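You operate a simulated robot arm through the tools that you are given. There is no shell and no other tool. Be economical: measure what you need, move in short steps, check, and stop when the job is done.

Carry out the task below with a simulated robot arm. There is one attempt and no reset: what you move stays moved.

TASK
Press the paper pile down, squash the pear carton, add it and shut the lid.

It is judged by the outcome, as a careful person would: the job done as asked, and still so three seconds after it is handed in. It fails if anything else is knocked over, pushed out of place, dropped, spilled or broken. Lids that push on must go on centred and level and be pressed home; caps that screw on are set level and turned clockwise until they are tight.

THE ROBOT
A 6-joint arm with a two-finger parallel gripper, fixed in place. Base frame: the origin is at the foot of the arm, x ahead of it, y to its left, z up. Lengths are in mm, angles in degrees, forces in N, time in s.
Its first joint turns from -66.0 to 66.0 degrees. Payload 2.9 kg.
The TCP is the grasp point between the finger pads, 30 mm short of the fingertips. In the tool frame z runs along the fingers and y along their closing line. Largest opening 110 mm; finger width 20, thickness 10; the body of the gripper, 48 by 112 mm, starts 55 mm behind the TCP.
Orientation is that of the tool frame in the base frame, as [roll, pitch, yaw] about the fixed x, y, z axes, in that order (R = Rz(yaw) Ry(pitch) Rx(roll)). With the fingers straight down and closing along the base's y, the tool's x points along the base's -x, its y along +y and its z along -z.

THE INTERFACE
- The arm moves only by the tool nudge_tool. Its argument "motion" is a list of rows, each a list of 3 entries, a list of its own where there are three numbers: the shift along the tool's x, y, z in units of 25 mm (1.0 is 25 mm), then the turn, a rotation vector about the tool's x, y, z in units of 6 degrees (1.0 is 6 degrees), then the opening, from 0 (shut) to 1 (fully open). In form: [[[x, y, z], [wx, wy, wz], jaw], ...]. A call has 1 to 8 rows; each row shifts and turns the commanded pose from where the row before left it, along the tool's axes as they then stand. A call with a number of a shift or a turn outside -1 to 1 is refused whole. Each row takes 0.2 s and may step no farther than 50 mm and 8.6 degrees from the row before; otherwise, or with a gripper value out of range, the whole call is refused. Where a pose cannot be reached the arm comes as near as it can. A force on the tool above 40 N (or 10 N above the force at the start of the call, whichever is more), or a blocked arm, ends the call early, and 0.2 s more pass. Each finger travels about 108 mm/s and halts on what it meets, pressing with about 20 N; the grip force reading is that of the motor and also rises with nothing between the fingers. The clock runs only during rows and for 0.2 s after the last one: add rows that do not move to give the fingers time. It gives the time, the measured TCP pose, the force on the tool (base axes), the opening and the grip force at its end, in the units of the frame above (readings bear some noise).
- Cameras (640 x 400 px; columns grow to the right, rows downward): "scene" is fixed at [55.6, 425.1, 1368.9]; the picture's right is [-0.90, -0.44, 0.00], its down [-0.31, 0.64, -0.71] and it looks along [0.31, -0.64, -0.71] (base axes); focal length 339 px, centre (320, 200). "wrist" rides on the gripper at [72, 17, -103] in the tool frame; the picture's right is [-0.23, 0.97, 0.00], its down [-0.76, -0.18, -0.62] and it looks along [-0.61, -0.14, 0.78] (tool axes); focal length 222 px, centre (320, 200). There is no depth. A picture from a camera that has moved, and an enlarged one, comes with that camera's place and axes in the base frame and with its lens.
- grab_frame(camera): a new picture of that camera. No time passes.
- inspect(camera, box): a new picture of the part [left, top, right, bottom] of that camera's present view, enlarged. No time passes.
- close_job(): hands the job in; it is judged then, once.

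Work in short steps. Places have to be worked out from the pictures, the camera data and where the tool is seen: move nearer, look again, correct. Check each grasp and each placing, and mend what went wrong. You have 120 turns and 68 pictures in all, those below and enlarged ones among them. Open the gripper and draw the arm clear of the work before you hand the job in, unless the task says otherwise; then end with one line.

The tools are called by a JSON object that holds its "op" and its "data". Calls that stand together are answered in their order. nudge_tool: Moves the arm, as the interface text tells. Its arguments: {"type":"object","properties":{"motion":{"type":"array"}},"required":["motion"]} The other tools are called the same way: grab_frame (camera) takes a picture; inspect (camera, box) takes an enlarged picture of a part of a camera's view; close_job () hands the job in.

At the start:

```text
clock: 0.0
tcp_pos: [454.2, 41.0, 1036.2]
tool_rot: [-180.0, 0.0, 180.0]
ft_force: [0.3, 1.1, 0.0]
gripper_width: 110.0
finger_force: 0.1
```

scene: 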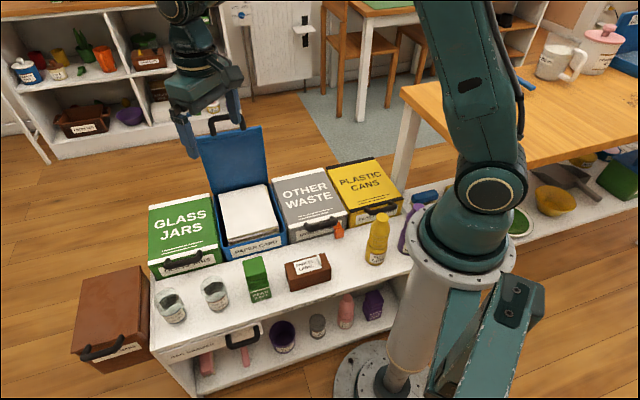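
wrist: 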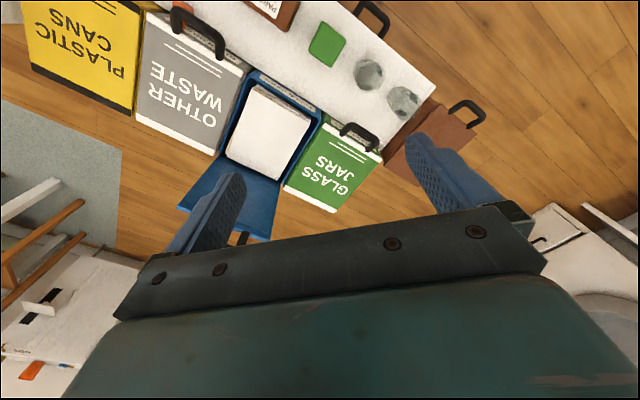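

I'll look closer at the paper bin and the work surface before moving.

{"op": "inspect", "data": {"camera": "scene", "box": [140, 110, 300, 210]}}

{"op": "inspect", "data": {"camera": "scene", "box": [140, 200, 440, 387]}}

{"op": "inspect", "data": {"camera": "scene", "box": [180, 170, 340, 310]}}

```text
4.00 times, centred on (220, 160) of scene
camera zoom: at [55.6, 425.1, 1368.9], right [-0.9, -0.44, 0.0], down [-0.31, 0.64, -0.71], along [0.31, -0.64, -0.71], focal length 1357 px, centre (720, 360)
```

zoom: 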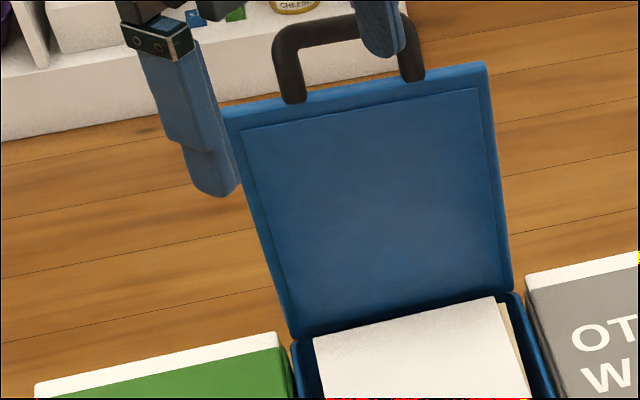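

```text
2.13 times, centred on (290, 294) of scene
camera zoom: at [55.6, 425.1, 1368.9], right [-0.9, -0.44, 0.0], down [-0.31, 0.64, -0.71], along [0.31, -0.64, -0.71], focal length 724 px, centre (384, 0)
```

zoom: 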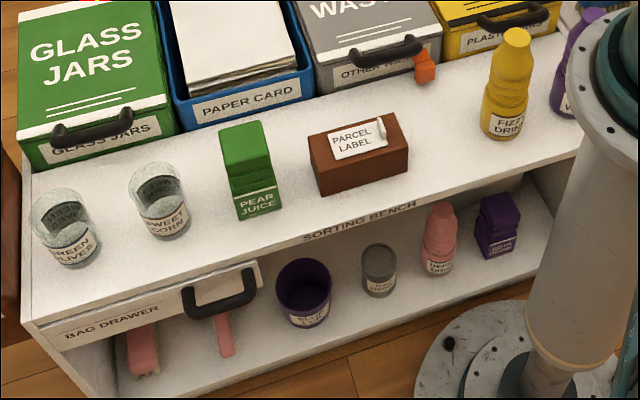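

```text
2.86 times, centred on (260, 240) of scene
camera zoom: at [55.6, 425.1, 1368.9], right [-0.9, -0.44, 0.0], down [-0.31, 0.64, -0.71], along [0.31, -0.64, -0.71], focal length 969 px, centre (491, 86)
```

zoom: 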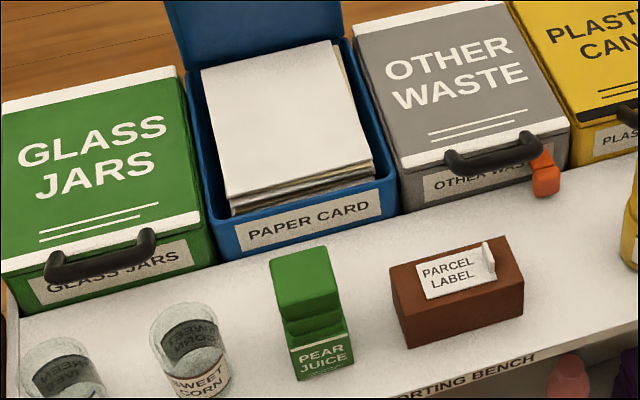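

The bench runs at about 45° in the base frame. I put the paper pile near [549,-103,628] and the carton near [410,65,650], both well above the quoted z = 120, so I'll trust the pictures. I'll move above the pile while staying high.

{"op": "nudge_tool", "data": {"motion": [[[-0.475, -0.72, 0.5], [0, 0, 0], 0.5], [[-0.475, -0.72, 0.5], [0, 0, 0], 0.3], [[-0.475, -0.72, 0.5], [0, 0, 0], 0], [[-0.475, -0.72, 0.5], [0, 0, 0], 0], [[-0.475, -0.72, 0.5], [0, 0, 0], 0], [[-0.475, -0.72, 0.5], [0, 0, 0], 0], [[-0.475, -0.72, 0.5], [0, 0, 0], 0], [[-0.475, -0.72, 0.5], [0, 0, 0], 0]]}}

{"op": "nudge_tool", "data": {"motion": [[[0, 0, 0], [0, 0, 0.94], 0], [[0, 0, 0], [0, 0, 0.94], 0], [[0, 0, 0], [0, 0, 0.94], 0], [[0, 0, 0], [0, 0, 0.94], 0], [[0, 0, 0], [0, 0, 0.94], 0], [[0, 0, 0], [0, 0, 0.94], 0], [[0, 0, 0], [0, 0, 0.94], 0], [[0, 0, 0], [0, 0, 0.94], 0]]}}

{"op": "grab_frame", "data": {"camera": "wrist"}}

{"op": "grab_frame", "data": {"camera": "scene"}}

```text
clock: 1.8
tcp_pos: [550.2, -103.1, 934.8]
tool_rot: [179.9, 0.0, -179.9]
ft_force: [-0.1, -0.6, 0.1]
gripper_width: 0.0
finger_force: 20.2
```

```text
clock: 3.6
tcp_pos: [550.7, -103.5, 934.6]
tool_rot: [-180.0, 0.1, 134.7]
ft_force: [0.3, -0.5, 0.1]
gripper_width: 0.0
finger_force: 20.5
```

```text
62 pictures are left
camera wrist: at [510.0, -39.3, 1039.3], right [0.85, 0.52, 0.0], down [0.41, -0.67, 0.62], along [0.33, -0.53, -0.78], focal length 222 px, centre (320, 200)
```

wrist: 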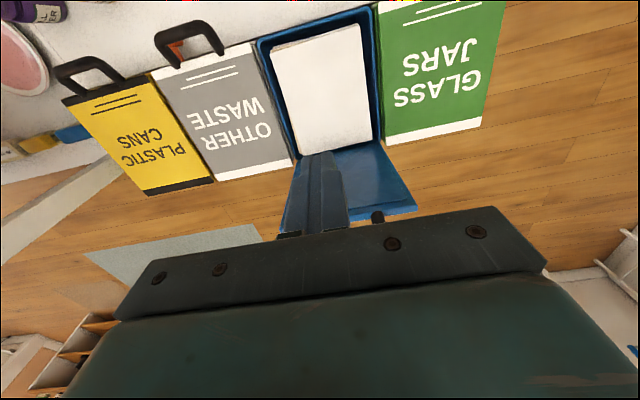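

```text
61 pictures are left
```

scene: 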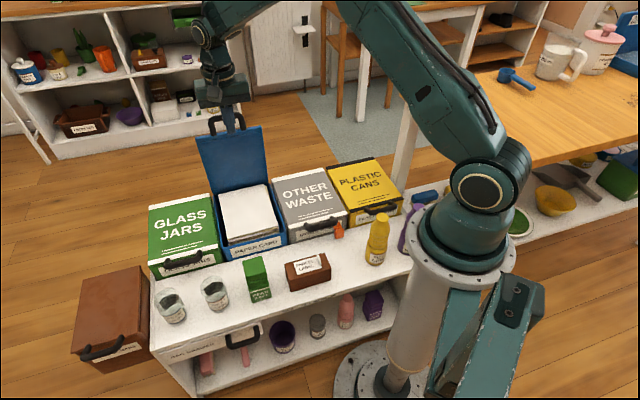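

The two views agree that the tool is right above the pile and the bin yaw matches, so I'll descend with the fingers shut.

{"op": "nudge_tool", "data": {"motion": [[[0, 0, 1], [0, 0, 0], 0], [[0, 0, 1], [0, 0, 0], 0], [[0, 0, 1], [0, 0, 0], 0], [[0, 0, 1], [0, 0, 0], 0], [[0, 0, 1], [0, 0, 0], 0], [[0, 0, 1], [0, 0, 0], 0], [[0, 0, 1], [0, 0, 0], 0], [[0, 0, 1], [0, 0, 0], 0]]}}

{"op": "nudge_tool", "data": {"motion": [[[0, 0, 0.8], [0, 0, 0], 0], [[0, 0, 0.8], [0, 0, 0], 0]]}}

{"op": "grab_frame", "data": {"camera": "wrist"}}

{"op": "inspect", "data": {"camera": "scene", "box": [140, 90, 340, 310]}}

```text
clock: 5.4
tcp_pos: [550.0, -102.5, 736.1]
tool_rot: [-180.0, 0.2, 134.9]
ft_force: [-0.3, 0.3, 0.1]
gripper_width: 0.1
finger_force: 19.7
```

```text
clock: 6.0
tcp_pos: [548.5, -100.7, 695.3]
tool_rot: [179.9, 0.1, 134.9]
ft_force: [-0.6, -0.7, 0.2]
gripper_width: 0.0
finger_force: 20.2
```

```text
60 pictures are left
camera wrist: at [510.1, -38.8, 799.4], right [0.85, 0.53, 0.0], down [0.41, -0.66, 0.62], along [0.33, -0.53, -0.78], focal length 222 px, centre (320, 200)
```

wrist: 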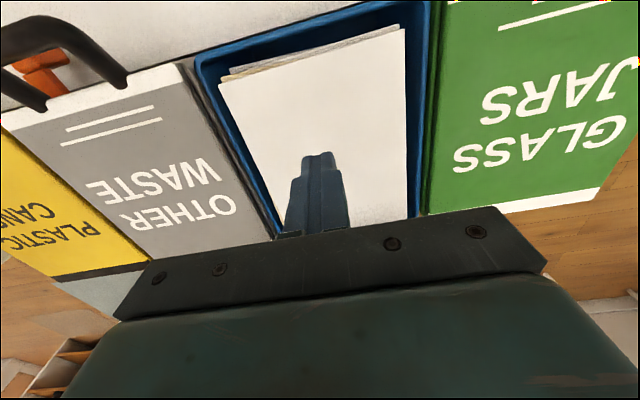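

```text
1.82 times, centred on (240, 200) of scene
camera zoom: at [55.6, 425.1, 1368.9], right [-0.9, -0.44, 0.0], down [-0.31, 0.64, -0.71], along [0.31, -0.64, -0.71], focal length 617 px, centre (466, 200)
```

zoom: 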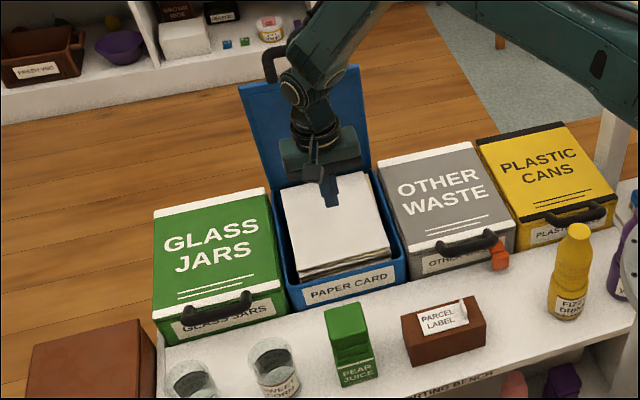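

The tip is over the middle of the sheets. I'll go down in small steps until I feel contact.

{"op": "nudge_tool", "data": {"motion": [[[-0.1, 0, 0.4], [0, 0, 0], 0], [[-0.1, 0, 0.4], [0, 0, 0], 0], [[0, 0, 0.4], [0, 0, 0], 0], [[0, 0, 0.4], [0, 0, 0], 0], [[0, 0, 0.4], [0, 0, 0], 0], [[0, 0, 0.4], [0, 0, 0], 0]]}}

```text
clock: 7.4
tcp_pos: [554.7, -106.6, 635.1]
tool_rot: [179.9, -0.1, 134.9]
ft_force: [-0.1, -0.3, 0.6]
gripper_width: 0.0
finger_force: 20.0
```

No contact yet with the tip near z = 605, so I'll continue.

{"op": "nudge_tool", "data": {"motion": [[[0, 0, 0.3], [0, 0, 0], 0], [[0, 0, 0.3], [0, 0, 0], 0], [[0, 0, 0.3], [0, 0, 0], 0], [[0, 0, 0.3], [0, 0, 0], 0]]}}

{"op": "inspect", "data": {"camera": "scene", "box": [180, 120, 340, 260]}}

```text
clock: 8.4
tcp_pos: [553.7, -106.1, 605.7]
tool_rot: [-180.0, 0.2, 134.9]
ft_force: [1.4, -1.5, 5.0]
gripper_width: 0.1
finger_force: 20.1
```

```text
2.86 times, centred on (260, 190) of scene
camera zoom: at [55.5, 425.1, 1368.9], right [-0.9, -0.44, 0.0], down [-0.31, 0.64, -0.71], along [0.31, -0.64, -0.71], focal length 969 px, centre (491, 229)
```

zoom: 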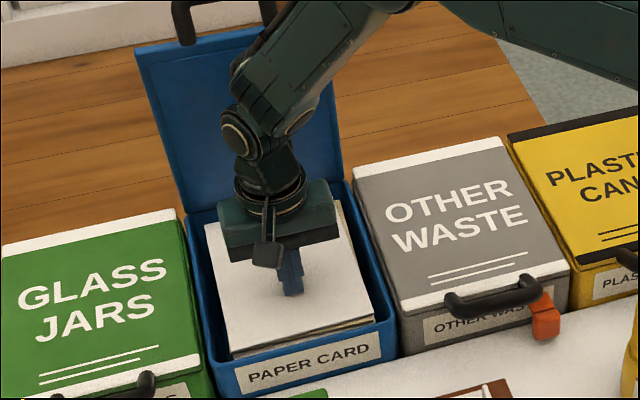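

There is contact at 5 N and the pile is starting to give. I'll keep pressing.

{"op": "nudge_tool", "data": {"motion": [[[0, 0, 0.2], [0, 0, 0], 0], [[0, 0, 0.2], [0, 0, 0], 0], [[0, 0, 0.2], [0, 0, 0], 0], [[0, 0, 0.2], [0, 0, 0], 0]]}}

```text
clock: 9.4
tcp_pos: [553.4, -105.9, 585.4]
tool_rot: [-180.0, 0.0, 134.8]
ft_force: [3.3, -4.2, 4.2]
gripper_width: 0.0
finger_force: 20.5
```

{"op": "nudge_tool", "data": {"motion": [[[0, 0, 0.2], [0, 0, 0], 0], [[0, 0, 0.2], [0, 0, 0], 0], [[0, 0, 0.2], [0, 0, 0], 0], [[0, 0, 0.2], [0, 0, 0], 0]]}}

{"op": "inspect", "data": {"camera": "scene", "box": [180, 120, 340, 260]}}

{"op": "grab_frame", "data": {"camera": "wrist"}}

```text
clock: 10.4
tcp_pos: [554.1, -106.3, 564.7]
tool_rot: [180.0, 0.1, 135.0]
ft_force: [3.2, -0.5, 4.3]
gripper_width: 0.1
finger_force: 19.4
```

```text
2.86 times, centred on (260, 190) of scene
camera zoom: at [55.6, 425.1, 1368.9], right [-0.9, -0.44, 0.0], down [-0.31, 0.64, -0.71], along [0.31, -0.64, -0.71], focal length 969 px, centre (491, 229)
```

zoom: 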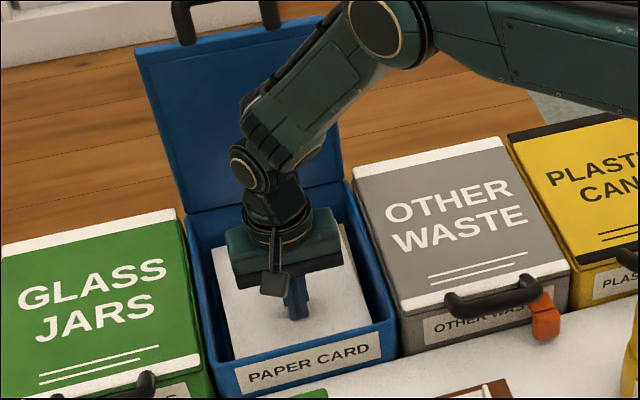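

```text
56 pictures are left
camera wrist: at [513.6, -42.9, 669.0], right [0.85, 0.53, 0.0], down [0.41, -0.66, 0.62], along [0.33, -0.53, -0.78], focal length 222 px, centre (320, 200)
```

wrist: 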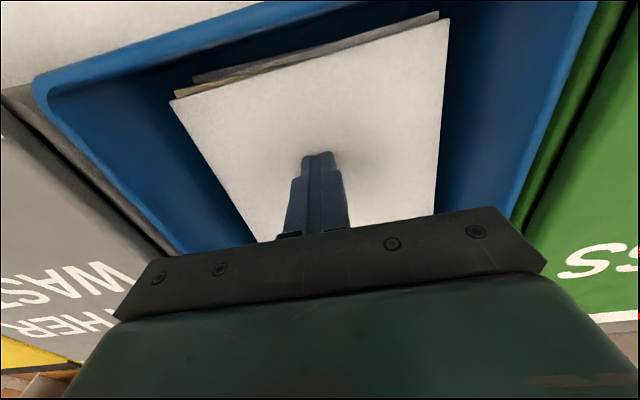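

The pile goes down steadily at about 4 N. I'll press on until it resists.

{"op": "nudge_tool", "data": {"motion": [[[0, 0, 0.2], [0, 0, 0], 0], [[0, 0, 0.2], [0, 0, 0], 0], [[0, 0, 0.2], [0, 0, 0], 0], [[0, 0, 0.2], [0, 0, 0], 0]]}}

```text
clock: 11.4
tcp_pos: [552.7, -107.2, 546.4]
tool_rot: [-180.0, 0.0, 134.8]
ft_force: [3.1, 0.6, 2.8]
gripper_width: 0.0
finger_force: 20.4
```

{"op": "nudge_tool", "data": {"motion": [[[0, 0, 0.2], [0, 0, 0], 0], [[0, 0, 0.2], [0, 0, 0], 0], [[0, 0, 0.2], [0, 0, 0], 0]]}}

{"op": "grab_frame", "data": {"camera": "wrist"}}

```text
clock: 12.1
tcp_pos: [551.7, -106.0, 538.2]
tool_rot: [-179.8, -0.4, 134.8]
ft_force: [-7.6, 2.3, 12.6]
gripper_width: 0.2
finger_force: 20.3
stopped in row 3: the force on the tool passed its limit (the readings are from after the stop); the commanded pose is now the measured one
```

```text
55 pictures are left
camera wrist: at [513.6, -43.1, 642.3], right [0.85, 0.53, -0.01], down [0.42, -0.67, 0.62], along [0.32, -0.53, -0.78], focal length 222 px, centre (320, 200)
```

wrist: 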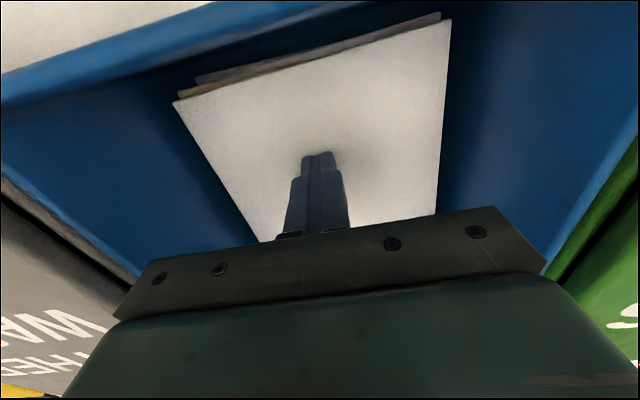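

The pile has bottomed out at the force limit with the tip near 508. I'll back off to see whether it springs back.

{"op": "nudge_tool", "data": {"motion": [[[0, 0, -0.4], [0, 0, 0], 0], [[0, 0, -0.8], [0, 0, 0], 0], [[0, 0, -1], [0, 0, 0], 0], [[0, 0, -1], [0, 0, 0], 0], [[0, 0, -1], [0, 0, 0], 0], [[0, 0, -1], [0, 0, 0], 0], [[0, 0, -1], [0, 0, 0], 0], [[0, 0, -1], [0, 0, 0], 0]]}}

{"op": "grab_frame", "data": {"camera": "wrist"}}

{"op": "inspect", "data": {"camera": "scene", "box": [180, 120, 340, 260]}}

```text
clock: 13.9
tcp_pos: [554.2, -107.1, 717.0]
tool_rot: [-179.9, -0.3, 134.8]
ft_force: [0.0, 0.1, 0.0]
gripper_width: 0.1
finger_force: 19.8
```

```text
54 pictures are left
camera wrist: at [514.8, -42.9, 822.0], right [0.85, 0.53, 0.0], down [0.41, -0.67, 0.62], along [0.32, -0.53, -0.78], focal length 222 px, centre (320, 200)
```

wrist: 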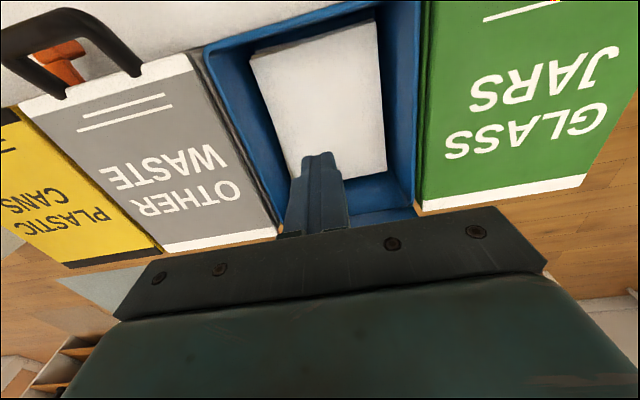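

```text
2.86 times, centred on (260, 190) of scene
camera zoom: at [55.6, 425.1, 1368.9], right [-0.9, -0.44, 0.0], down [-0.31, 0.64, -0.71], along [0.31, -0.64, -0.71], focal length 969 px, centre (491, 229)
```

zoom: 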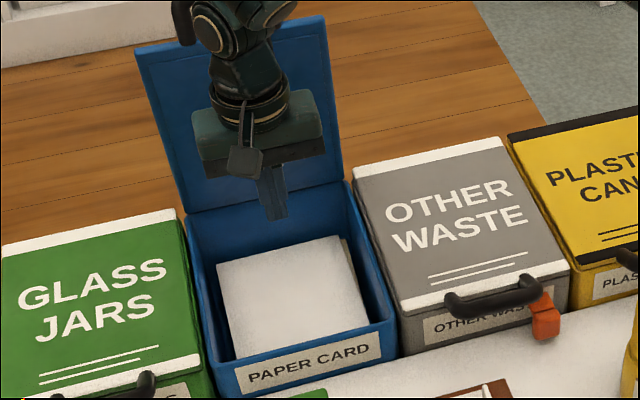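

The pile stays compacted. Next I'll go over the carton, keeping high.

{"op": "nudge_tool", "data": {"motion": [[[1, 0.1, -0.3], [0, 0, 0], 0], [[1, 0.1, -0.3], [0, 0, 0], 0], [[1, 0.1, -0.3], [0, 0, 0], 0], [[1, 0.1, -0.3], [0, 0, 0], 0], [[1, 0.1, -0.3], [0, 0, 0], 0.5], [[1, 0.1, -0.3], [0, 0, 0], 1], [[1, 0.1, 0], [0, 0, 0], 1], [[1, 0.1, 0], [0, 0, 0], 1]]}}

{"op": "grab_frame", "data": {"camera": "wrist"}}

{"op": "inspect", "data": {"camera": "scene", "box": [140, 200, 360, 340]}}

```text
clock: 15.7
tcp_pos: [427.5, 51.0, 763.0]
tool_rot: [-179.7, -0.2, 134.9]
ft_force: [0.0, 0.5, 0.0]
gripper_width: 110.2
finger_force: 0.1
```

```text
52 pictures are left
camera wrist: at [387.9, 113.3, 867.1], right [0.85, 0.53, 0.0], down [0.41, -0.67, 0.62], along [0.32, -0.53, -0.78], focal length 222 px, centre (320, 200)
```

wrist: 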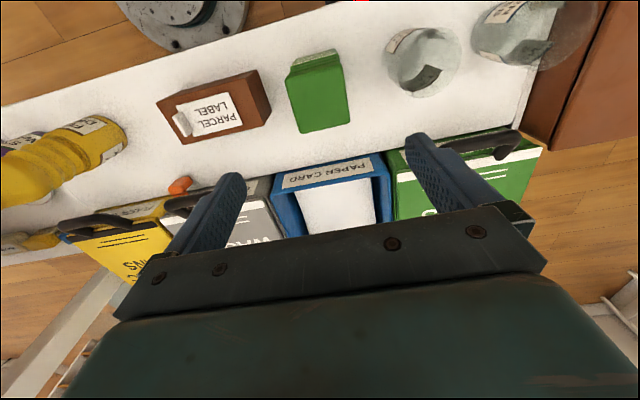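

```text
2.86 times, centred on (250, 270) of scene
camera zoom: at [55.6, 425.1, 1368.9], right [-0.9, -0.44, 0.0], down [-0.31, 0.64, -0.71], along [0.31, -0.64, -0.71], focal length 969 px, centre (520, 0)
```

zoom: 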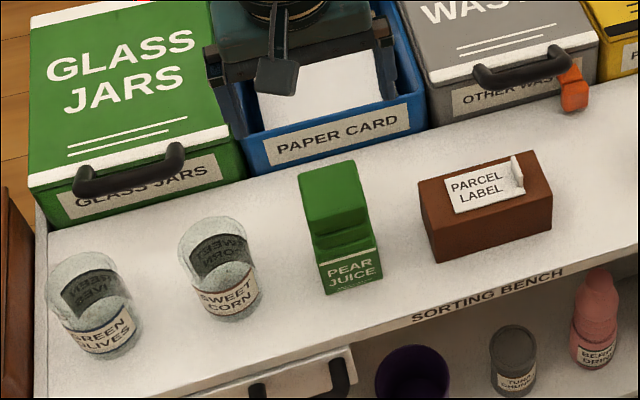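

I need better corner correspondences for the carton, so I'll zoom in.

{"op": "inspect", "data": {"camera": "wrist", "box": [260, 20, 380, 150]}}

{"op": "inspect", "data": {"camera": "scene", "box": [225, 245, 295, 310]}}

```text
3.08 times, centred on (320, 85) of wrist
camera zoom: at [387.9, 113.3, 867.1], right [0.85, 0.53, 0.0], down [0.41, -0.67, 0.62], along [0.32, -0.53, -0.78], focal length 684 px, centre (320, 554)
```

zoom: 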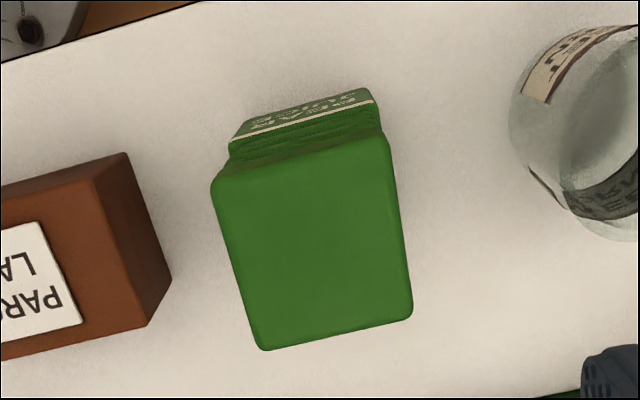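

```text
6.15 times, centred on (260, 278) of scene
camera zoom: at [55.6, 425.1, 1368.9], right [-0.9, -0.44, 0.0], down [-0.31, 0.64, -0.71], along [0.31, -0.64, -0.71], focal length 2088 px, centre (689, -277)
```

zoom: 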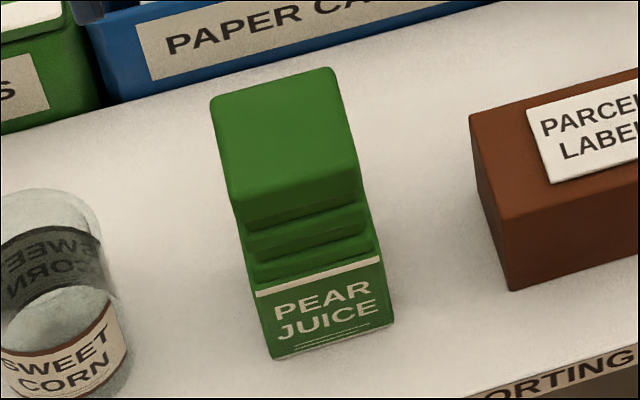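

The carton is a concertina, so it should squash by pressing straight down. I put its top (49 × 49 mm) at about (415,66,654) and the bench near 523. I'll shut the fingers and centre over it.

{"op": "nudge_tool", "data": {"motion": [[[0.4, 0.04, 0], [0, 0, 0], 0], [[0.36, 0.04, 0], [0, 0, 0], 0], [[0, 0, 0.5], [0, 0, 0], 0], [[0, 0, 0.5], [0, 0, 0], 0], [[0, 0, 0.5], [0, 0, 0], 0], [[0, 0, 0.5], [0, 0, 0], 0], [[0, 0, 0], [0, 0, 0], 0]]}}

{"op": "inspect", "data": {"camera": "wrist", "box": [220, 50, 420, 200]}}

{"op": "inspect", "data": {"camera": "scene", "box": [200, 220, 310, 310]}}

```text
clock: 17.3
tcp_pos: [414.7, 64.2, 713.2]
tool_rot: [-179.7, -0.3, 134.8]
ft_force: [0.6, -0.2, 0.0]
gripper_width: 0.1
finger_force: 19.7
```

```text
2.67 times, centred on (320, 125) of wrist
camera zoom: at [376.2, 128.1, 816.9], right [0.85, 0.53, 0.0], down [0.41, -0.67, 0.62], along [0.32, -0.53, -0.78], focal length 592 px, centre (320, 400)
```

zoom: 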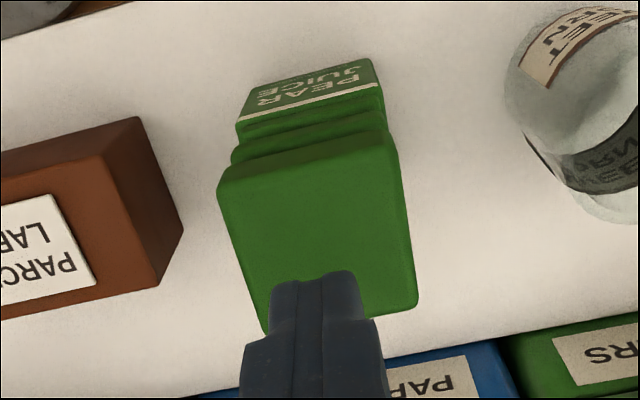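

```text
4.44 times, centred on (255, 265) of scene
camera zoom: at [55.6, 425.1, 1368.9], right [-0.9, -0.44, 0.0], down [-0.31, 0.64, -0.71], along [0.31, -0.64, -0.71], focal length 1508 px, centre (609, -89)
```

zoom: 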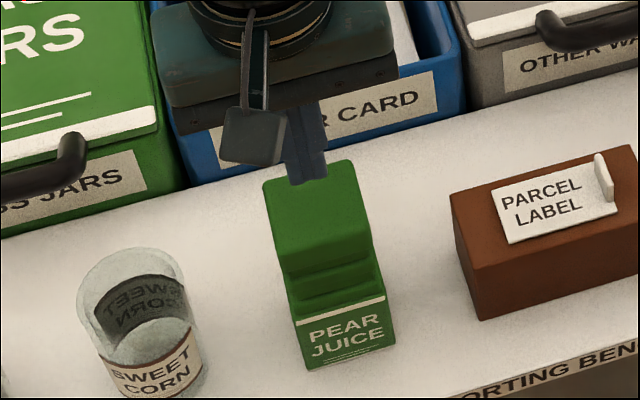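

The tip projects onto the centre of the carton's top, so I'll press straight down in small steps.

{"op": "nudge_tool", "data": {"motion": [[[0, 0.02, 0.4], [0, 0, 0], 0], [[0, 0, 0.4], [0, 0, 0], 0], [[0, 0, 0.4], [0, 0, 0], 0], [[0, 0, 0.3], [0, 0, 0], 0], [[0, 0, 0.3], [0, 0, 0], 0]]}}

{"op": "nudge_tool", "data": {"motion": [[[0, 0, 0.2], [0, 0, 0], 0], [[0, 0, 0.2], [0, 0, 0], 0], [[0, 0, 0.2], [0, 0, 0], 0]]}}

{"op": "inspect", "data": {"camera": "scene", "box": [200, 220, 310, 310]}}

```text
clock: 18.5
tcp_pos: [415.9, 65.1, 667.2]
tool_rot: [-179.8, -0.2, 134.7]
ft_force: [0.8, -0.2, 0.9]
gripper_width: 0.1
finger_force: 20.0
```

```text
clock: 19.3
tcp_pos: [414.9, 65.0, 652.2]
tool_rot: [-179.7, -0.2, 134.8]
ft_force: [1.0, 1.0, 1.6]
gripper_width: 0.0
finger_force: 20.3
```

```text
4.44 times, centred on (255, 265) of scene
camera zoom: at [55.6, 425.1, 1368.9], right [-0.9, -0.44, 0.0], down [-0.31, 0.64, -0.71], along [0.31, -0.64, -0.71], focal length 1508 px, centre (609, -89)
```

zoom: 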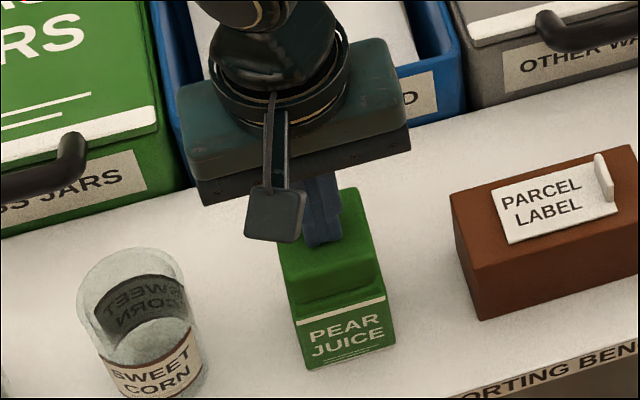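

It's collapsing neatly, so I'll keep going until it is firm.

{"op": "nudge_tool", "data": {"motion": [[[0, 0, 0.2], [0, 0, 0], 0], [[0, 0, 0.2], [0, 0, 0], 0], [[0, 0, 0.2], [0, 0, 0], 0], [[0, 0, 0.2], [0, 0, 0], 0], [[0, 0, 0.2], [0, 0, 0], 0], [[0, 0, 0.2], [0, 0, 0], 0], [[0, 0, 0.2], [0, 0, 0], 0], [[0, 0, 0.2], [0, 0, 0], 0]]}}

{"op": "inspect", "data": {"camera": "scene", "box": [200, 220, 310, 310]}}

```text
clock: 21.0
tcp_pos: [415.3, 66.2, 618.6]
tool_rot: [-179.7, -0.3, 134.8]
ft_force: [-4.0, -0.3, 15.6]
gripper_width: 0.0
finger_force: 19.8
stopped in row 8: the force on the tool passed its limit (the readings are from after the stop); the commanded pose is now the measured one
```

```text
4.44 times, centred on (255, 265) of scene
camera zoom: at [55.3, 425.1, 1368.9], right [-0.9, -0.44, 0.0], down [-0.31, 0.64, -0.71], along [0.31, -0.64, -0.71], focal length 1508 px, centre (609, -89)
```

zoom: 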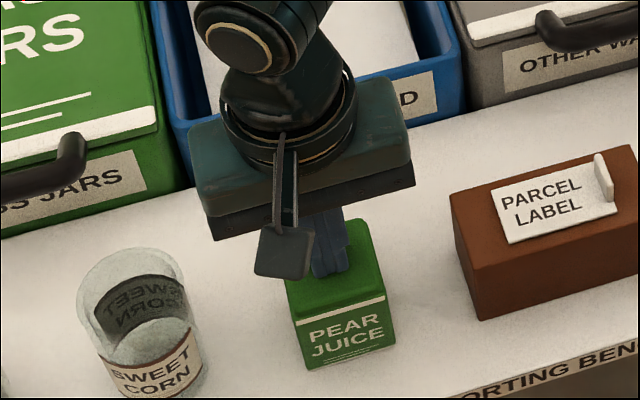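

The bellows are fully collapsed and the force limit is reached. I'll lift off, check that it stays down and open the fingers.

{"op": "nudge_tool", "data": {"motion": [[[0, 0, -0.3], [0, 0, 0], 0], [[0, 0, -0.5], [0, 0, 0], 0], [[0, 0, -1], [0, 0, 0], 0], [[0, 0, -1], [0, 0, 0], 0.3], [[0, 0, 0], [0, 0, 0], 0.8], [[0, 0, 0], [0, 0, 0], 0.8], [[0, 0, 0], [0, 0, 0], 0.8]]}}

{"op": "inspect", "data": {"camera": "wrist", "box": [180, 30, 460, 210]}}

{"op": "inspect", "data": {"camera": "scene", "box": [200, 220, 310, 310]}}

```text
clock: 22.6
tcp_pos: [415.2, 66.0, 688.7]
tool_rot: [-179.8, -0.3, 134.8]
ft_force: [-0.3, 0.2, -0.2]
gripper_width: 88.0
finger_force: 0.0
```

```text
2.22 times, centred on (320, 120) of wrist
camera zoom: at [376.5, 128.1, 793.5], right [0.85, 0.53, 0.0], down [0.41, -0.67, 0.62], along [0.32, -0.53, -0.78], focal length 494 px, centre (320, 378)
```

zoom: 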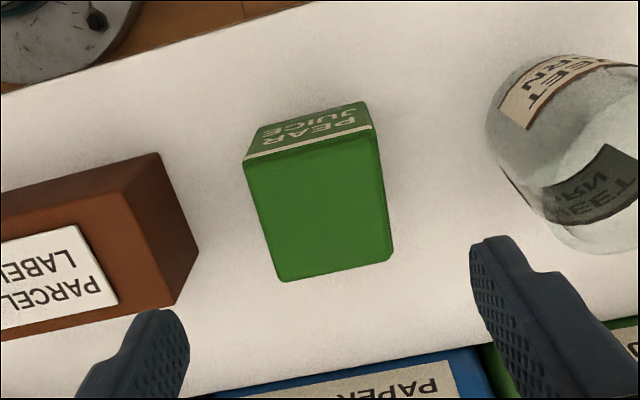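

```text
4.44 times, centred on (255, 265) of scene
camera zoom: at [55.6, 425.1, 1368.9], right [-0.9, -0.44, 0.0], down [-0.31, 0.64, -0.71], along [0.31, -0.64, -0.71], focal length 1508 px, centre (609, -89)
```

zoom: 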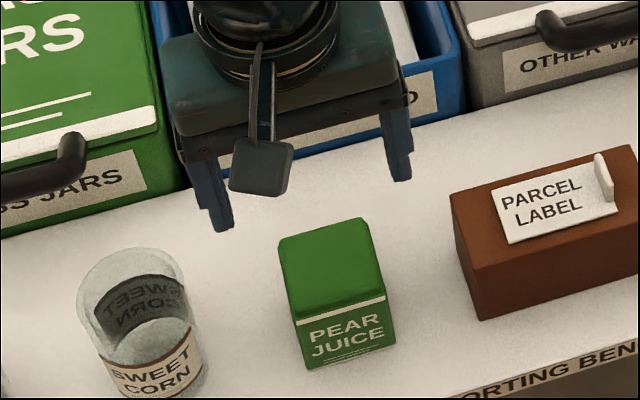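

It stays squashed. I'll descend with a 66 mm opening, which leaves clearance from the jar and the parcel box.

{"op": "nudge_tool", "data": {"motion": [[[0, 0, 0], [0, 0, 0], 0.6], [[0, 0, 0.5], [0, 0, 0], 0.6], [[0, 0, 1], [0, 0, 0], 0.6], [[0, 0, 0.8], [0, 0, 0], 0.6]]}}

{"op": "grab_frame", "data": {"camera": "wrist"}}

{"op": "inspect", "data": {"camera": "scene", "box": [200, 220, 310, 310]}}

```text
clock: 23.6
tcp_pos: [416.5, 65.2, 630.1]
tool_rot: [-179.9, -0.2, 134.8]
ft_force: [-0.1, -0.3, -0.1]
gripper_width: 66.0
finger_force: 0.1
```

```text
42 pictures are left
camera wrist: at [376.9, 128.0, 734.9], right [0.85, 0.53, 0.0], down [0.41, -0.67, 0.62], along [0.32, -0.53, -0.78], focal length 222 px, centre (320, 200)
```

wrist: 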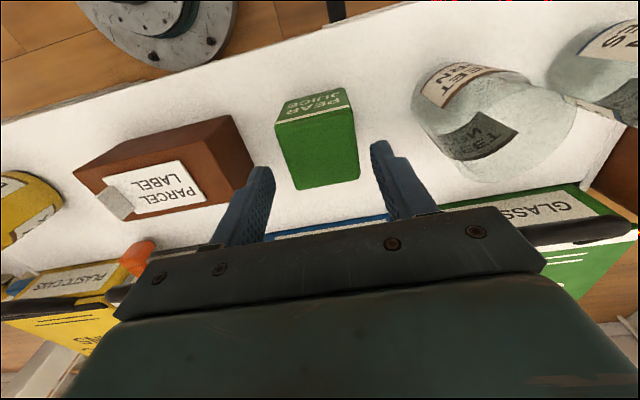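

```text
4.44 times, centred on (255, 265) of scene
camera zoom: at [55.6, 425.1, 1368.9], right [-0.9, -0.44, 0.0], down [-0.31, 0.64, -0.71], along [0.31, -0.64, -0.71], focal length 1508 px, centre (609, -89)
```

zoom: 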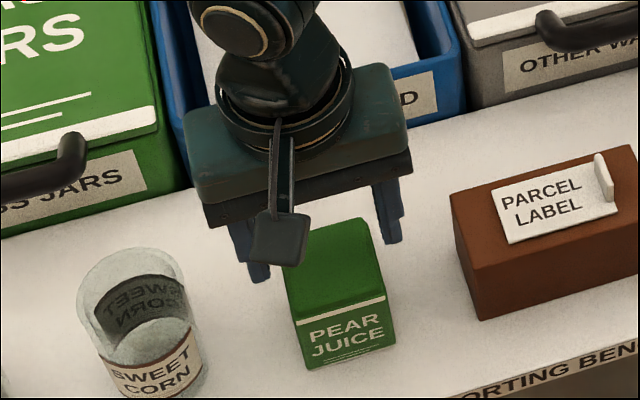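

The fingers straddle the carton with clearance on both sides. I'll descend to grasp height.

{"op": "nudge_tool", "data": {"motion": [[[0, 0, 0.5], [0, 0, 0], 0.6], [[0, 0, 0.5], [0, 0, 0], 0.6], [[0, 0, 0.5], [0, 0, 0], 0.6], [[0, 0, 0.5], [0, 0, 0], 0.6], [[0, 0, 0.4], [0, 0, 0], 0.6]]}}

{"op": "grab_frame", "data": {"camera": "wrist"}}

{"op": "inspect", "data": {"camera": "scene", "box": [200, 220, 310, 310]}}

```text
clock: 24.8
tcp_pos: [415.0, 64.9, 570.6]
tool_rot: [-179.8, -0.2, 134.8]
ft_force: [-0.3, 0.0, -0.7]
gripper_width: 65.8
finger_force: 0.0
```

```text
40 pictures are left
camera wrist: at [376.2, 127.9, 675.2], right [0.85, 0.53, 0.0], down [0.41, -0.67, 0.62], along [0.32, -0.53, -0.78], focal length 222 px, centre (320, 200)
```

wrist: 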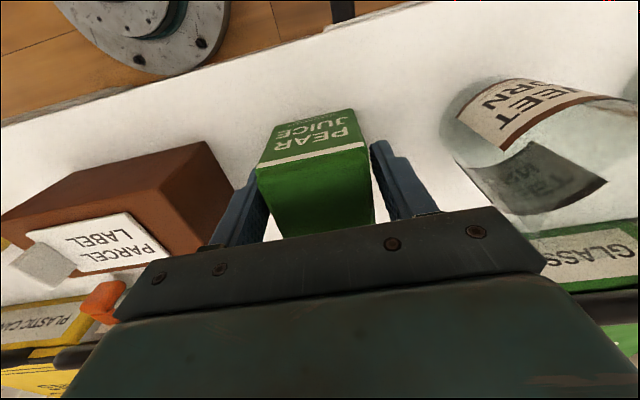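

```text
4.44 times, centred on (255, 265) of scene
camera zoom: at [55.6, 425.1, 1368.9], right [-0.9, -0.44, 0.0], down [-0.31, 0.64, -0.71], along [0.31, -0.64, -0.71], focal length 1508 px, centre (609, -89)
```

zoom: 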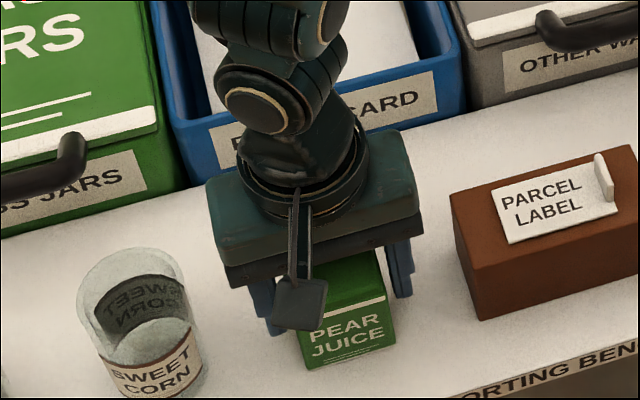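

The fingers bracket the carton. I'll go a little lower and close.

{"op": "nudge_tool", "data": {"motion": [[[0, 0, 0.3], [0, 0, 0], 0.6], [[0, 0, 0], [0, 0, 0], 0.45], [[0, 0, 0], [0, 0, 0], 0.3], [[0, 0, 0], [0, 0, 0], 0.3], [[0, 0, 0], [0, 0, 0], 0.3]]}}

```text
clock: 26.0
tcp_pos: [415.2, 65.1, 563.2]
tool_rot: [-179.8, -0.2, 134.8]
ft_force: [-1.9, -0.1, 4.2]
gripper_width: 55.5
finger_force: 20.3
```

It's gripped at 55.5 mm. I'll lift straight up and check.

{"op": "nudge_tool", "data": {"motion": [[[0, 0, -0.3], [0, 0, 0], 0.3], [[0, 0, -0.6], [0, 0, 0], 0.3], [[0, 0, -1], [0, 0, 0], 0.3], [[0, 0, -1], [0, 0, 0], 0.3], [[0, 0, -1], [0, 0, 0], 0.3], [[0, 0, -1], [0, 0, 0], 0.3]]}}

{"op": "grab_frame", "data": {"camera": "wrist"}}

{"op": "inspect", "data": {"camera": "scene", "box": [180, 180, 320, 310]}}

```text
clock: 27.4
tcp_pos: [416.5, 64.0, 685.8]
tool_rot: [-179.8, -0.2, 134.9]
ft_force: [0.4, -0.4, -0.4]
gripper_width: 55.8
finger_force: 20.2
```

```text
38 pictures are left
camera wrist: at [376.9, 127.3, 790.4], right [0.85, 0.53, -0.01], down [0.42, -0.67, 0.62], along [0.32, -0.53, -0.78], focal length 222 px, centre (320, 200)
```

wrist: 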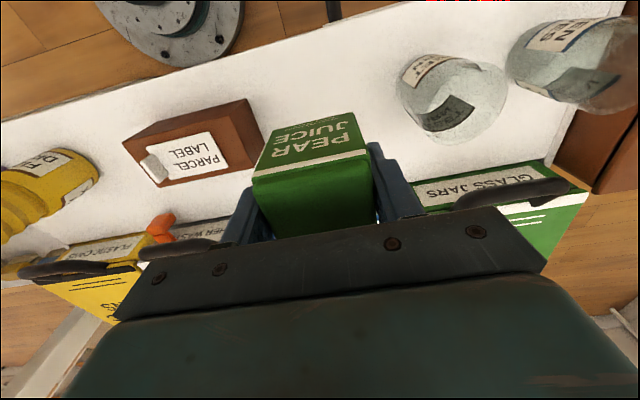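

```text
3.08 times, centred on (250, 245) of scene
camera zoom: at [55.6, 425.1, 1368.9], right [-0.9, -0.44, 0.0], down [-0.31, 0.64, -0.71], along [0.31, -0.64, -0.71], focal length 1044 px, centre (535, 62)
```

zoom: 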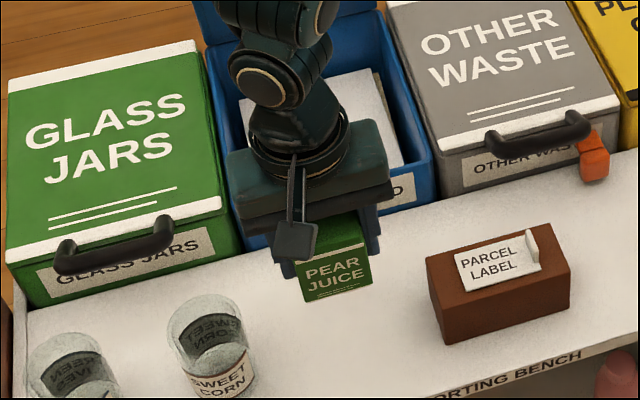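

The carton is held upright. I'll carry it over the bin.

{"op": "nudge_tool", "data": {"motion": [[[-0.9, -0.1, 0], [0, 0, 0], 0.3], [[-1, -0.1, 0], [0, 0, 0], 0.3], [[-1, -0.1, 0], [0, 0, 0], 0.3], [[-1, -0.1, 0], [0, 0, 0], 0.3], [[-1, -0.1, 0], [0, 0, 0], 0.3], [[-1, -0.1, 0], [0, 0, 0], 0.3], [[-1, -0.1, 0], [0, 0, 0], 0.3], [[-1, -0.1, 0], [0, 0, 0], 0.3]]}}

{"op": "nudge_tool", "data": {"motion": [[[-0.7, -0.08, 0], [0, 0, 0], 0.3], [[-0.6, 0, 0.4], [0, 0, 0], 0.3], [[0, 0, 0.8], [0, 0, 0], 0.3], [[0, 0, 0.8], [0, 0, 0], 0.3]]}}

{"op": "grab_frame", "data": {"camera": "wrist"}}

{"op": "inspect", "data": {"camera": "scene", "box": [170, 110, 330, 260]}}

```text
clock: 29.2
tcp_pos: [541.9, -89.3, 686.3]
tool_rot: [-179.9, -0.3, 134.8]
ft_force: [0.1, 0.2, -0.5]
gripper_width: 55.5
finger_force: 19.5
```

```text
clock: 30.2
tcp_pos: [562.4, -112.7, 634.9]
tool_rot: [-179.8, -0.1, 134.9]
ft_force: [0.0, 0.3, -0.6]
gripper_width: 55.5
finger_force: 20.3
```

```text
36 pictures are left
camera wrist: at [523.2, -50.2, 738.7], right [0.85, 0.53, 0.0], down [0.41, -0.67, 0.62], along [0.32, -0.53, -0.78], focal length 222 px, centre (320, 200)
```

wrist: 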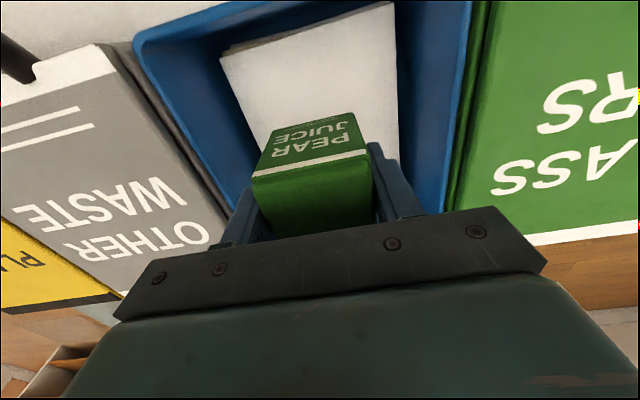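

```text
2.67 times, centred on (250, 185) of scene
camera zoom: at [55.6, 425.1, 1368.9], right [-0.9, -0.44, 0.0], down [-0.31, 0.64, -0.71], along [0.31, -0.64, -0.71], focal length 905 px, centre (507, 240)
```

zoom: 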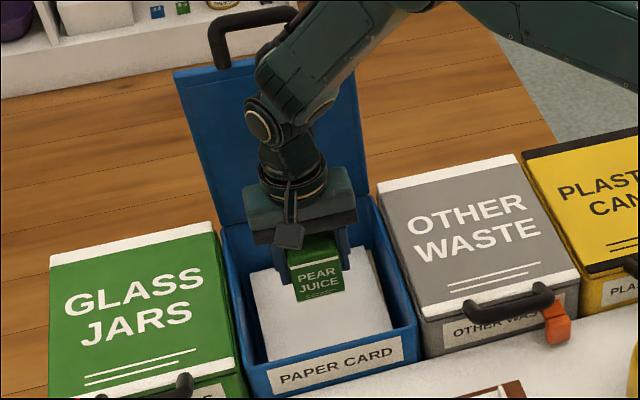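

The carton will land on the pile, slightly toward its front, so I'll shift back a little and lower it with small steps near contact.

{"op": "nudge_tool", "data": {"motion": [[[-0.3, 0, 0.6], [0, 0, 0], 0.3], [[0, 0, 0.6], [0, 0, 0], 0.3], [[0, 0, 0.5], [0, 0, 0], 0.3], [[0, 0, 0.4], [0, 0, 0], 0.3], [[0, 0, 0.3], [0, 0, 0], 0.3]]}}

{"op": "nudge_tool", "data": {"motion": [[[0, 0, 0.2], [0, 0, 0], 0.3], [[0, 0, 0.2], [0, 0, 0], 0.3]]}}

{"op": "grab_frame", "data": {"camera": "wrist"}}

{"op": "inspect", "data": {"camera": "scene", "box": [190, 150, 310, 260]}}

```text
clock: 31.4
tcp_pos: [568.2, -120.3, 575.0]
tool_rot: [-179.7, -0.2, 134.9]
ft_force: [-0.3, -0.4, -2.0]
gripper_width: 55.8
finger_force: 19.9
```

```text
clock: 32.0
tcp_pos: [567.4, -118.6, 564.3]
tool_rot: [-179.9, -0.1, 134.9]
ft_force: [0.5, 0.1, -1.2]
gripper_width: 55.8
finger_force: 20.2
```

```text
34 pictures are left
camera wrist: at [528.0, -55.8, 669.2], right [0.85, 0.53, 0.0], down [0.41, -0.67, 0.62], along [0.32, -0.53, -0.78], focal length 222 px, centre (320, 200)
```

wrist: 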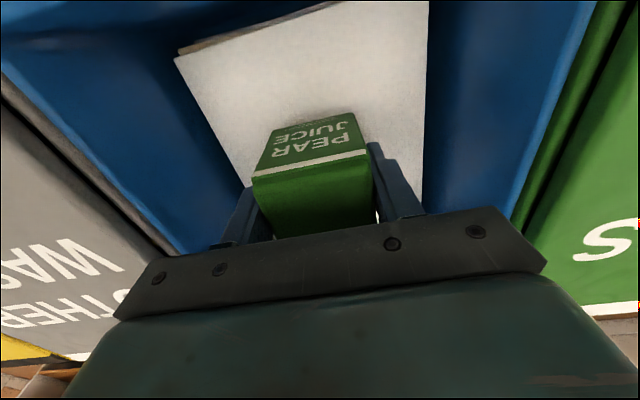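

```text
3.64 times, centred on (250, 205) of scene
camera zoom: at [55.6, 425.1, 1368.9], right [-0.9, -0.44, 0.0], down [-0.31, 0.64, -0.71], along [0.31, -0.64, -0.71], focal length 1234 px, centre (574, 182)
```

zoom: 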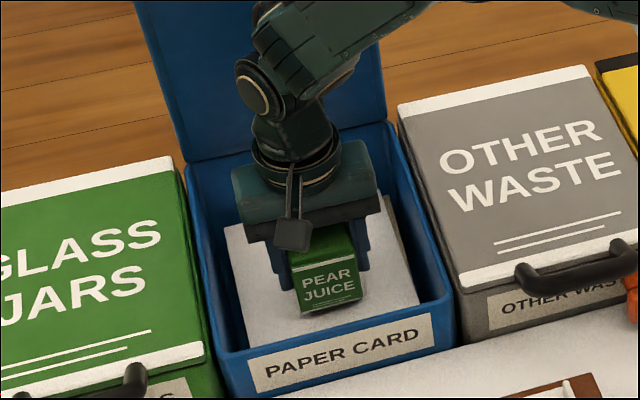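

It's close to the pile, so I'll go lower by feel.

{"op": "nudge_tool", "data": {"motion": [[[0, 0, 0.2], [0, 0, 0], 0.3], [[0, 0, 0.2], [0, 0, 0], 0.3], [[0, 0, 0.15], [0, 0, 0], 0.3]]}}

```text
clock: 32.8
tcp_pos: [566.6, -119.5, 550.1]
tool_rot: [-179.7, -0.2, 134.8]
ft_force: [-2.6, 0.2, 5.8]
gripper_width: 55.7
finger_force: 20.7
```

There is contact at 6 N. I'll release and rise straight up.

{"op": "nudge_tool", "data": {"motion": [[[0, 0, 0], [0, 0, 0], 0.6], [[0, 0, 0], [0, 0, 0], 0.7], [[0, 0, 0], [0, 0, 0], 0.7], [[0, 0, -0.6], [0, 0, 0], 0.7], [[0, 0, -1], [0, 0, 0], 0.7], [[0, 0, -1], [0, 0, 0], 0.7], [[0, 0, -1], [0, 0, 0], 0.7], [[0, 0, -1], [0, 0, 0], 0.7]]}}

{"op": "grab_frame", "data": {"camera": "wrist"}}

{"op": "inspect", "data": {"camera": "scene", "box": [180, 110, 320, 260]}}

```text
clock: 34.6
tcp_pos: [567.4, -119.7, 666.4]
tool_rot: [-179.8, -0.4, 135.0]
ft_force: [-0.5, 0.0, -0.6]
gripper_width: 77.0
finger_force: 0.0
```

```text
32 pictures are left
camera wrist: at [528.1, -55.4, 770.6], right [0.85, 0.53, 0.0], down [0.41, -0.67, 0.62], along [0.32, -0.53, -0.78], focal length 222 px, centre (320, 200)
```

wrist: 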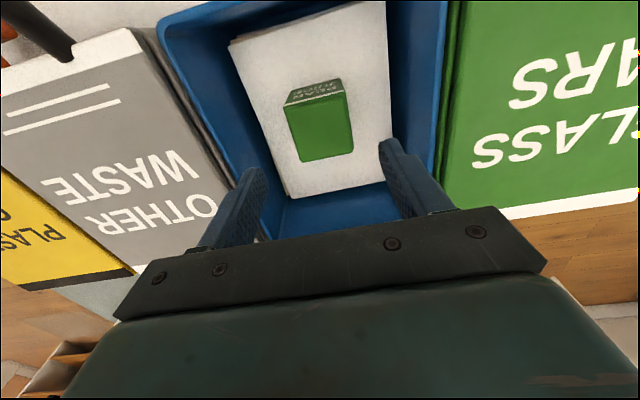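

```text
2.67 times, centred on (250, 185) of scene
camera zoom: at [55.6, 425.1, 1368.9], right [-0.9, -0.44, 0.0], down [-0.31, 0.64, -0.71], along [0.31, -0.64, -0.71], focal length 905 px, centre (507, 240)
```

zoom: 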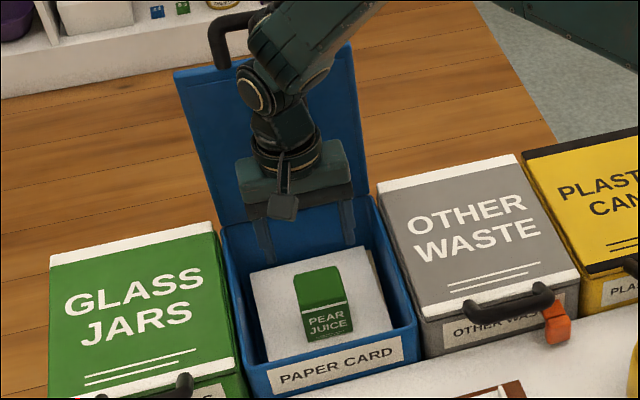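

The carton is in place on the compacted pile. The lid stands about upright with its top near z = 810 and the handle bar near 860. I'll close the fingers and rise above it so I can go over and push it from behind.

{"op": "nudge_tool", "data": {"motion": [[[0.3, 0, -1], [0, 0, 0], 0], [[0.3, 0, -1], [0, 0, 0], 0], [[0, 0, -1], [0, 0, 0], 0], [[0, 0, -1], [0, 0, 0], 0], [[0, 0, -1], [0, 0, 0], 0], [[0, 0, -1], [0, 0, 0], 0], [[0, 0, -1], [0, 0, 0], 0], [[0, 0, -1], [0, 0, 0], 0]]}}

{"op": "nudge_tool", "data": {"motion": [[[0, 0, -1], [0, 0, 0], 0], [[0, 0, -1], [0, 0, 0], 0], [[0, 0, -1], [0, 0, 0], 0], [[0, 0, -1], [0, 0, 0], 0]]}}

{"op": "grab_frame", "data": {"camera": "wrist"}}

{"op": "inspect", "data": {"camera": "scene", "box": [170, 70, 330, 200]}}

```text
clock: 36.4
tcp_pos: [558.1, -108.6, 864.6]
tool_rot: [-179.8, -0.4, 134.8]
ft_force: [0.1, 0.9, 0.1]
gripper_width: 0.1
finger_force: 20.1
```

```text
clock: 37.4
tcp_pos: [559.3, -108.7, 965.6]
tool_rot: [-179.8, -0.2, 134.9]
ft_force: [0.1, 0.5, -1.1]
gripper_width: 0.0
finger_force: 19.6
```

```text
30 pictures are left
camera wrist: at [519.6, -45.4, 1070.3], right [0.85, 0.53, 0.0], down [0.41, -0.67, 0.62], along [0.32, -0.53, -0.78], focal length 222 px, centre (320, 200)
```

wrist: 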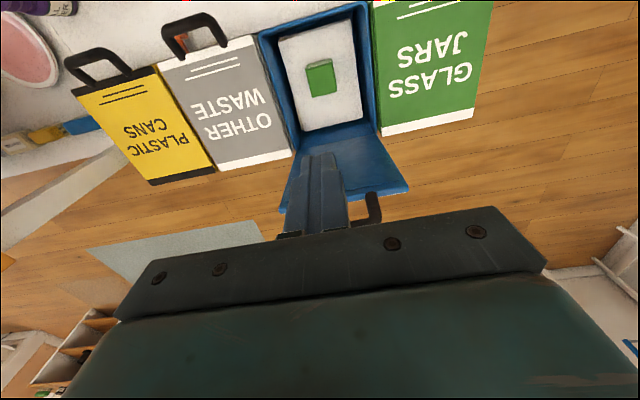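

```text
3.08 times, centred on (250, 135) of scene
camera zoom: at [55.6, 425.1, 1368.9], right [-0.9, -0.44, 0.0], down [-0.31, 0.64, -0.71], along [0.31, -0.64, -0.71], focal length 1044 px, centre (535, 400)
```

zoom: 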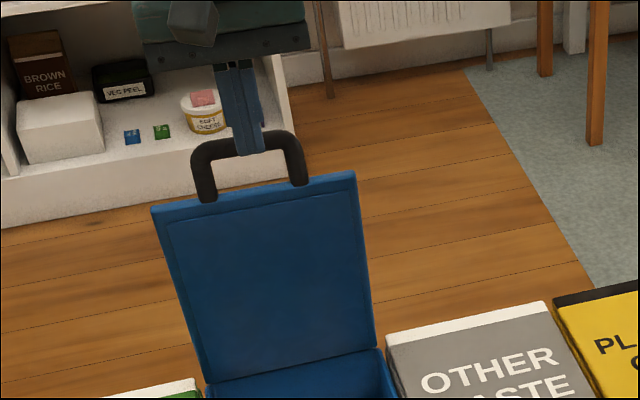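

Re-triangulated, the bin top slopes up toward the hinge, and the lid is about 200 mm long and upright, with the handle bar near z = 875. I'll move over and behind it at the current height.

{"op": "nudge_tool", "data": {"motion": [[[-1, 0, 0], [0, 0, 0], 0], [[-1, 0, 0], [0, 0, 0], 0], [[-1, 0, 0], [0, 0, 0], 0], [[-1, 0, 0], [0, 0, 0], 0], [[-1, 0, 0], [0, 0, 0], 0], [[-1, 0, 0], [0, 0, 0], 0], [[-1, 0, 0], [0, 0, 0], 0], [[-1, 0, 0], [0, 0, 0], 0]]}}

{"op": "grab_frame", "data": {"camera": "wrist"}}

{"op": "inspect", "data": {"camera": "scene", "box": [150, 50, 310, 180]}}

```text
clock: 39.2
tcp_pos: [640.7, -204.7, 964.8]
tool_rot: [-179.9, -0.2, 134.9]
ft_force: [0.2, 0.1, -0.4]
gripper_width: 0.0
finger_force: 20.0
out of reach, approached as far as the arm can: row 5, 6, 7, 8
```

```text
28 pictures are left
camera wrist: at [601.3, -141.1, 1068.8], right [0.85, 0.53, 0.0], down [0.41, -0.67, 0.62], along [0.32, -0.53, -0.78], focal length 222 px, centre (320, 200)
```

wrist: 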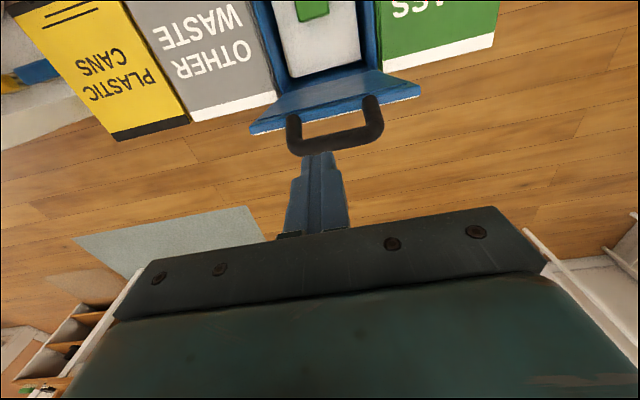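

```text
3.08 times, centred on (230, 115) of scene
camera zoom: at [55.6, 425.1, 1368.9], right [-0.9, -0.44, 0.0], down [-0.31, 0.64, -0.71], along [0.31, -0.64, -0.71], focal length 1044 px, centre (597, 462)
```

zoom: 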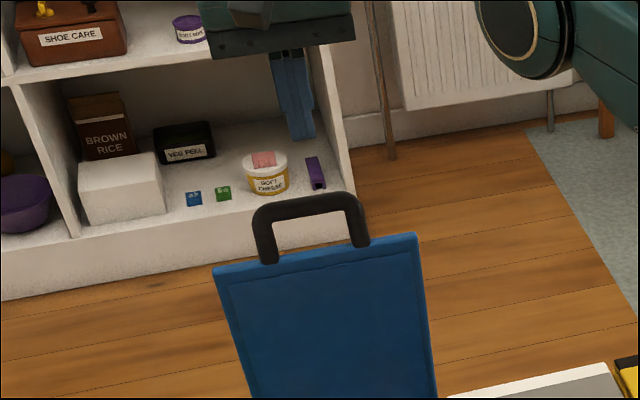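

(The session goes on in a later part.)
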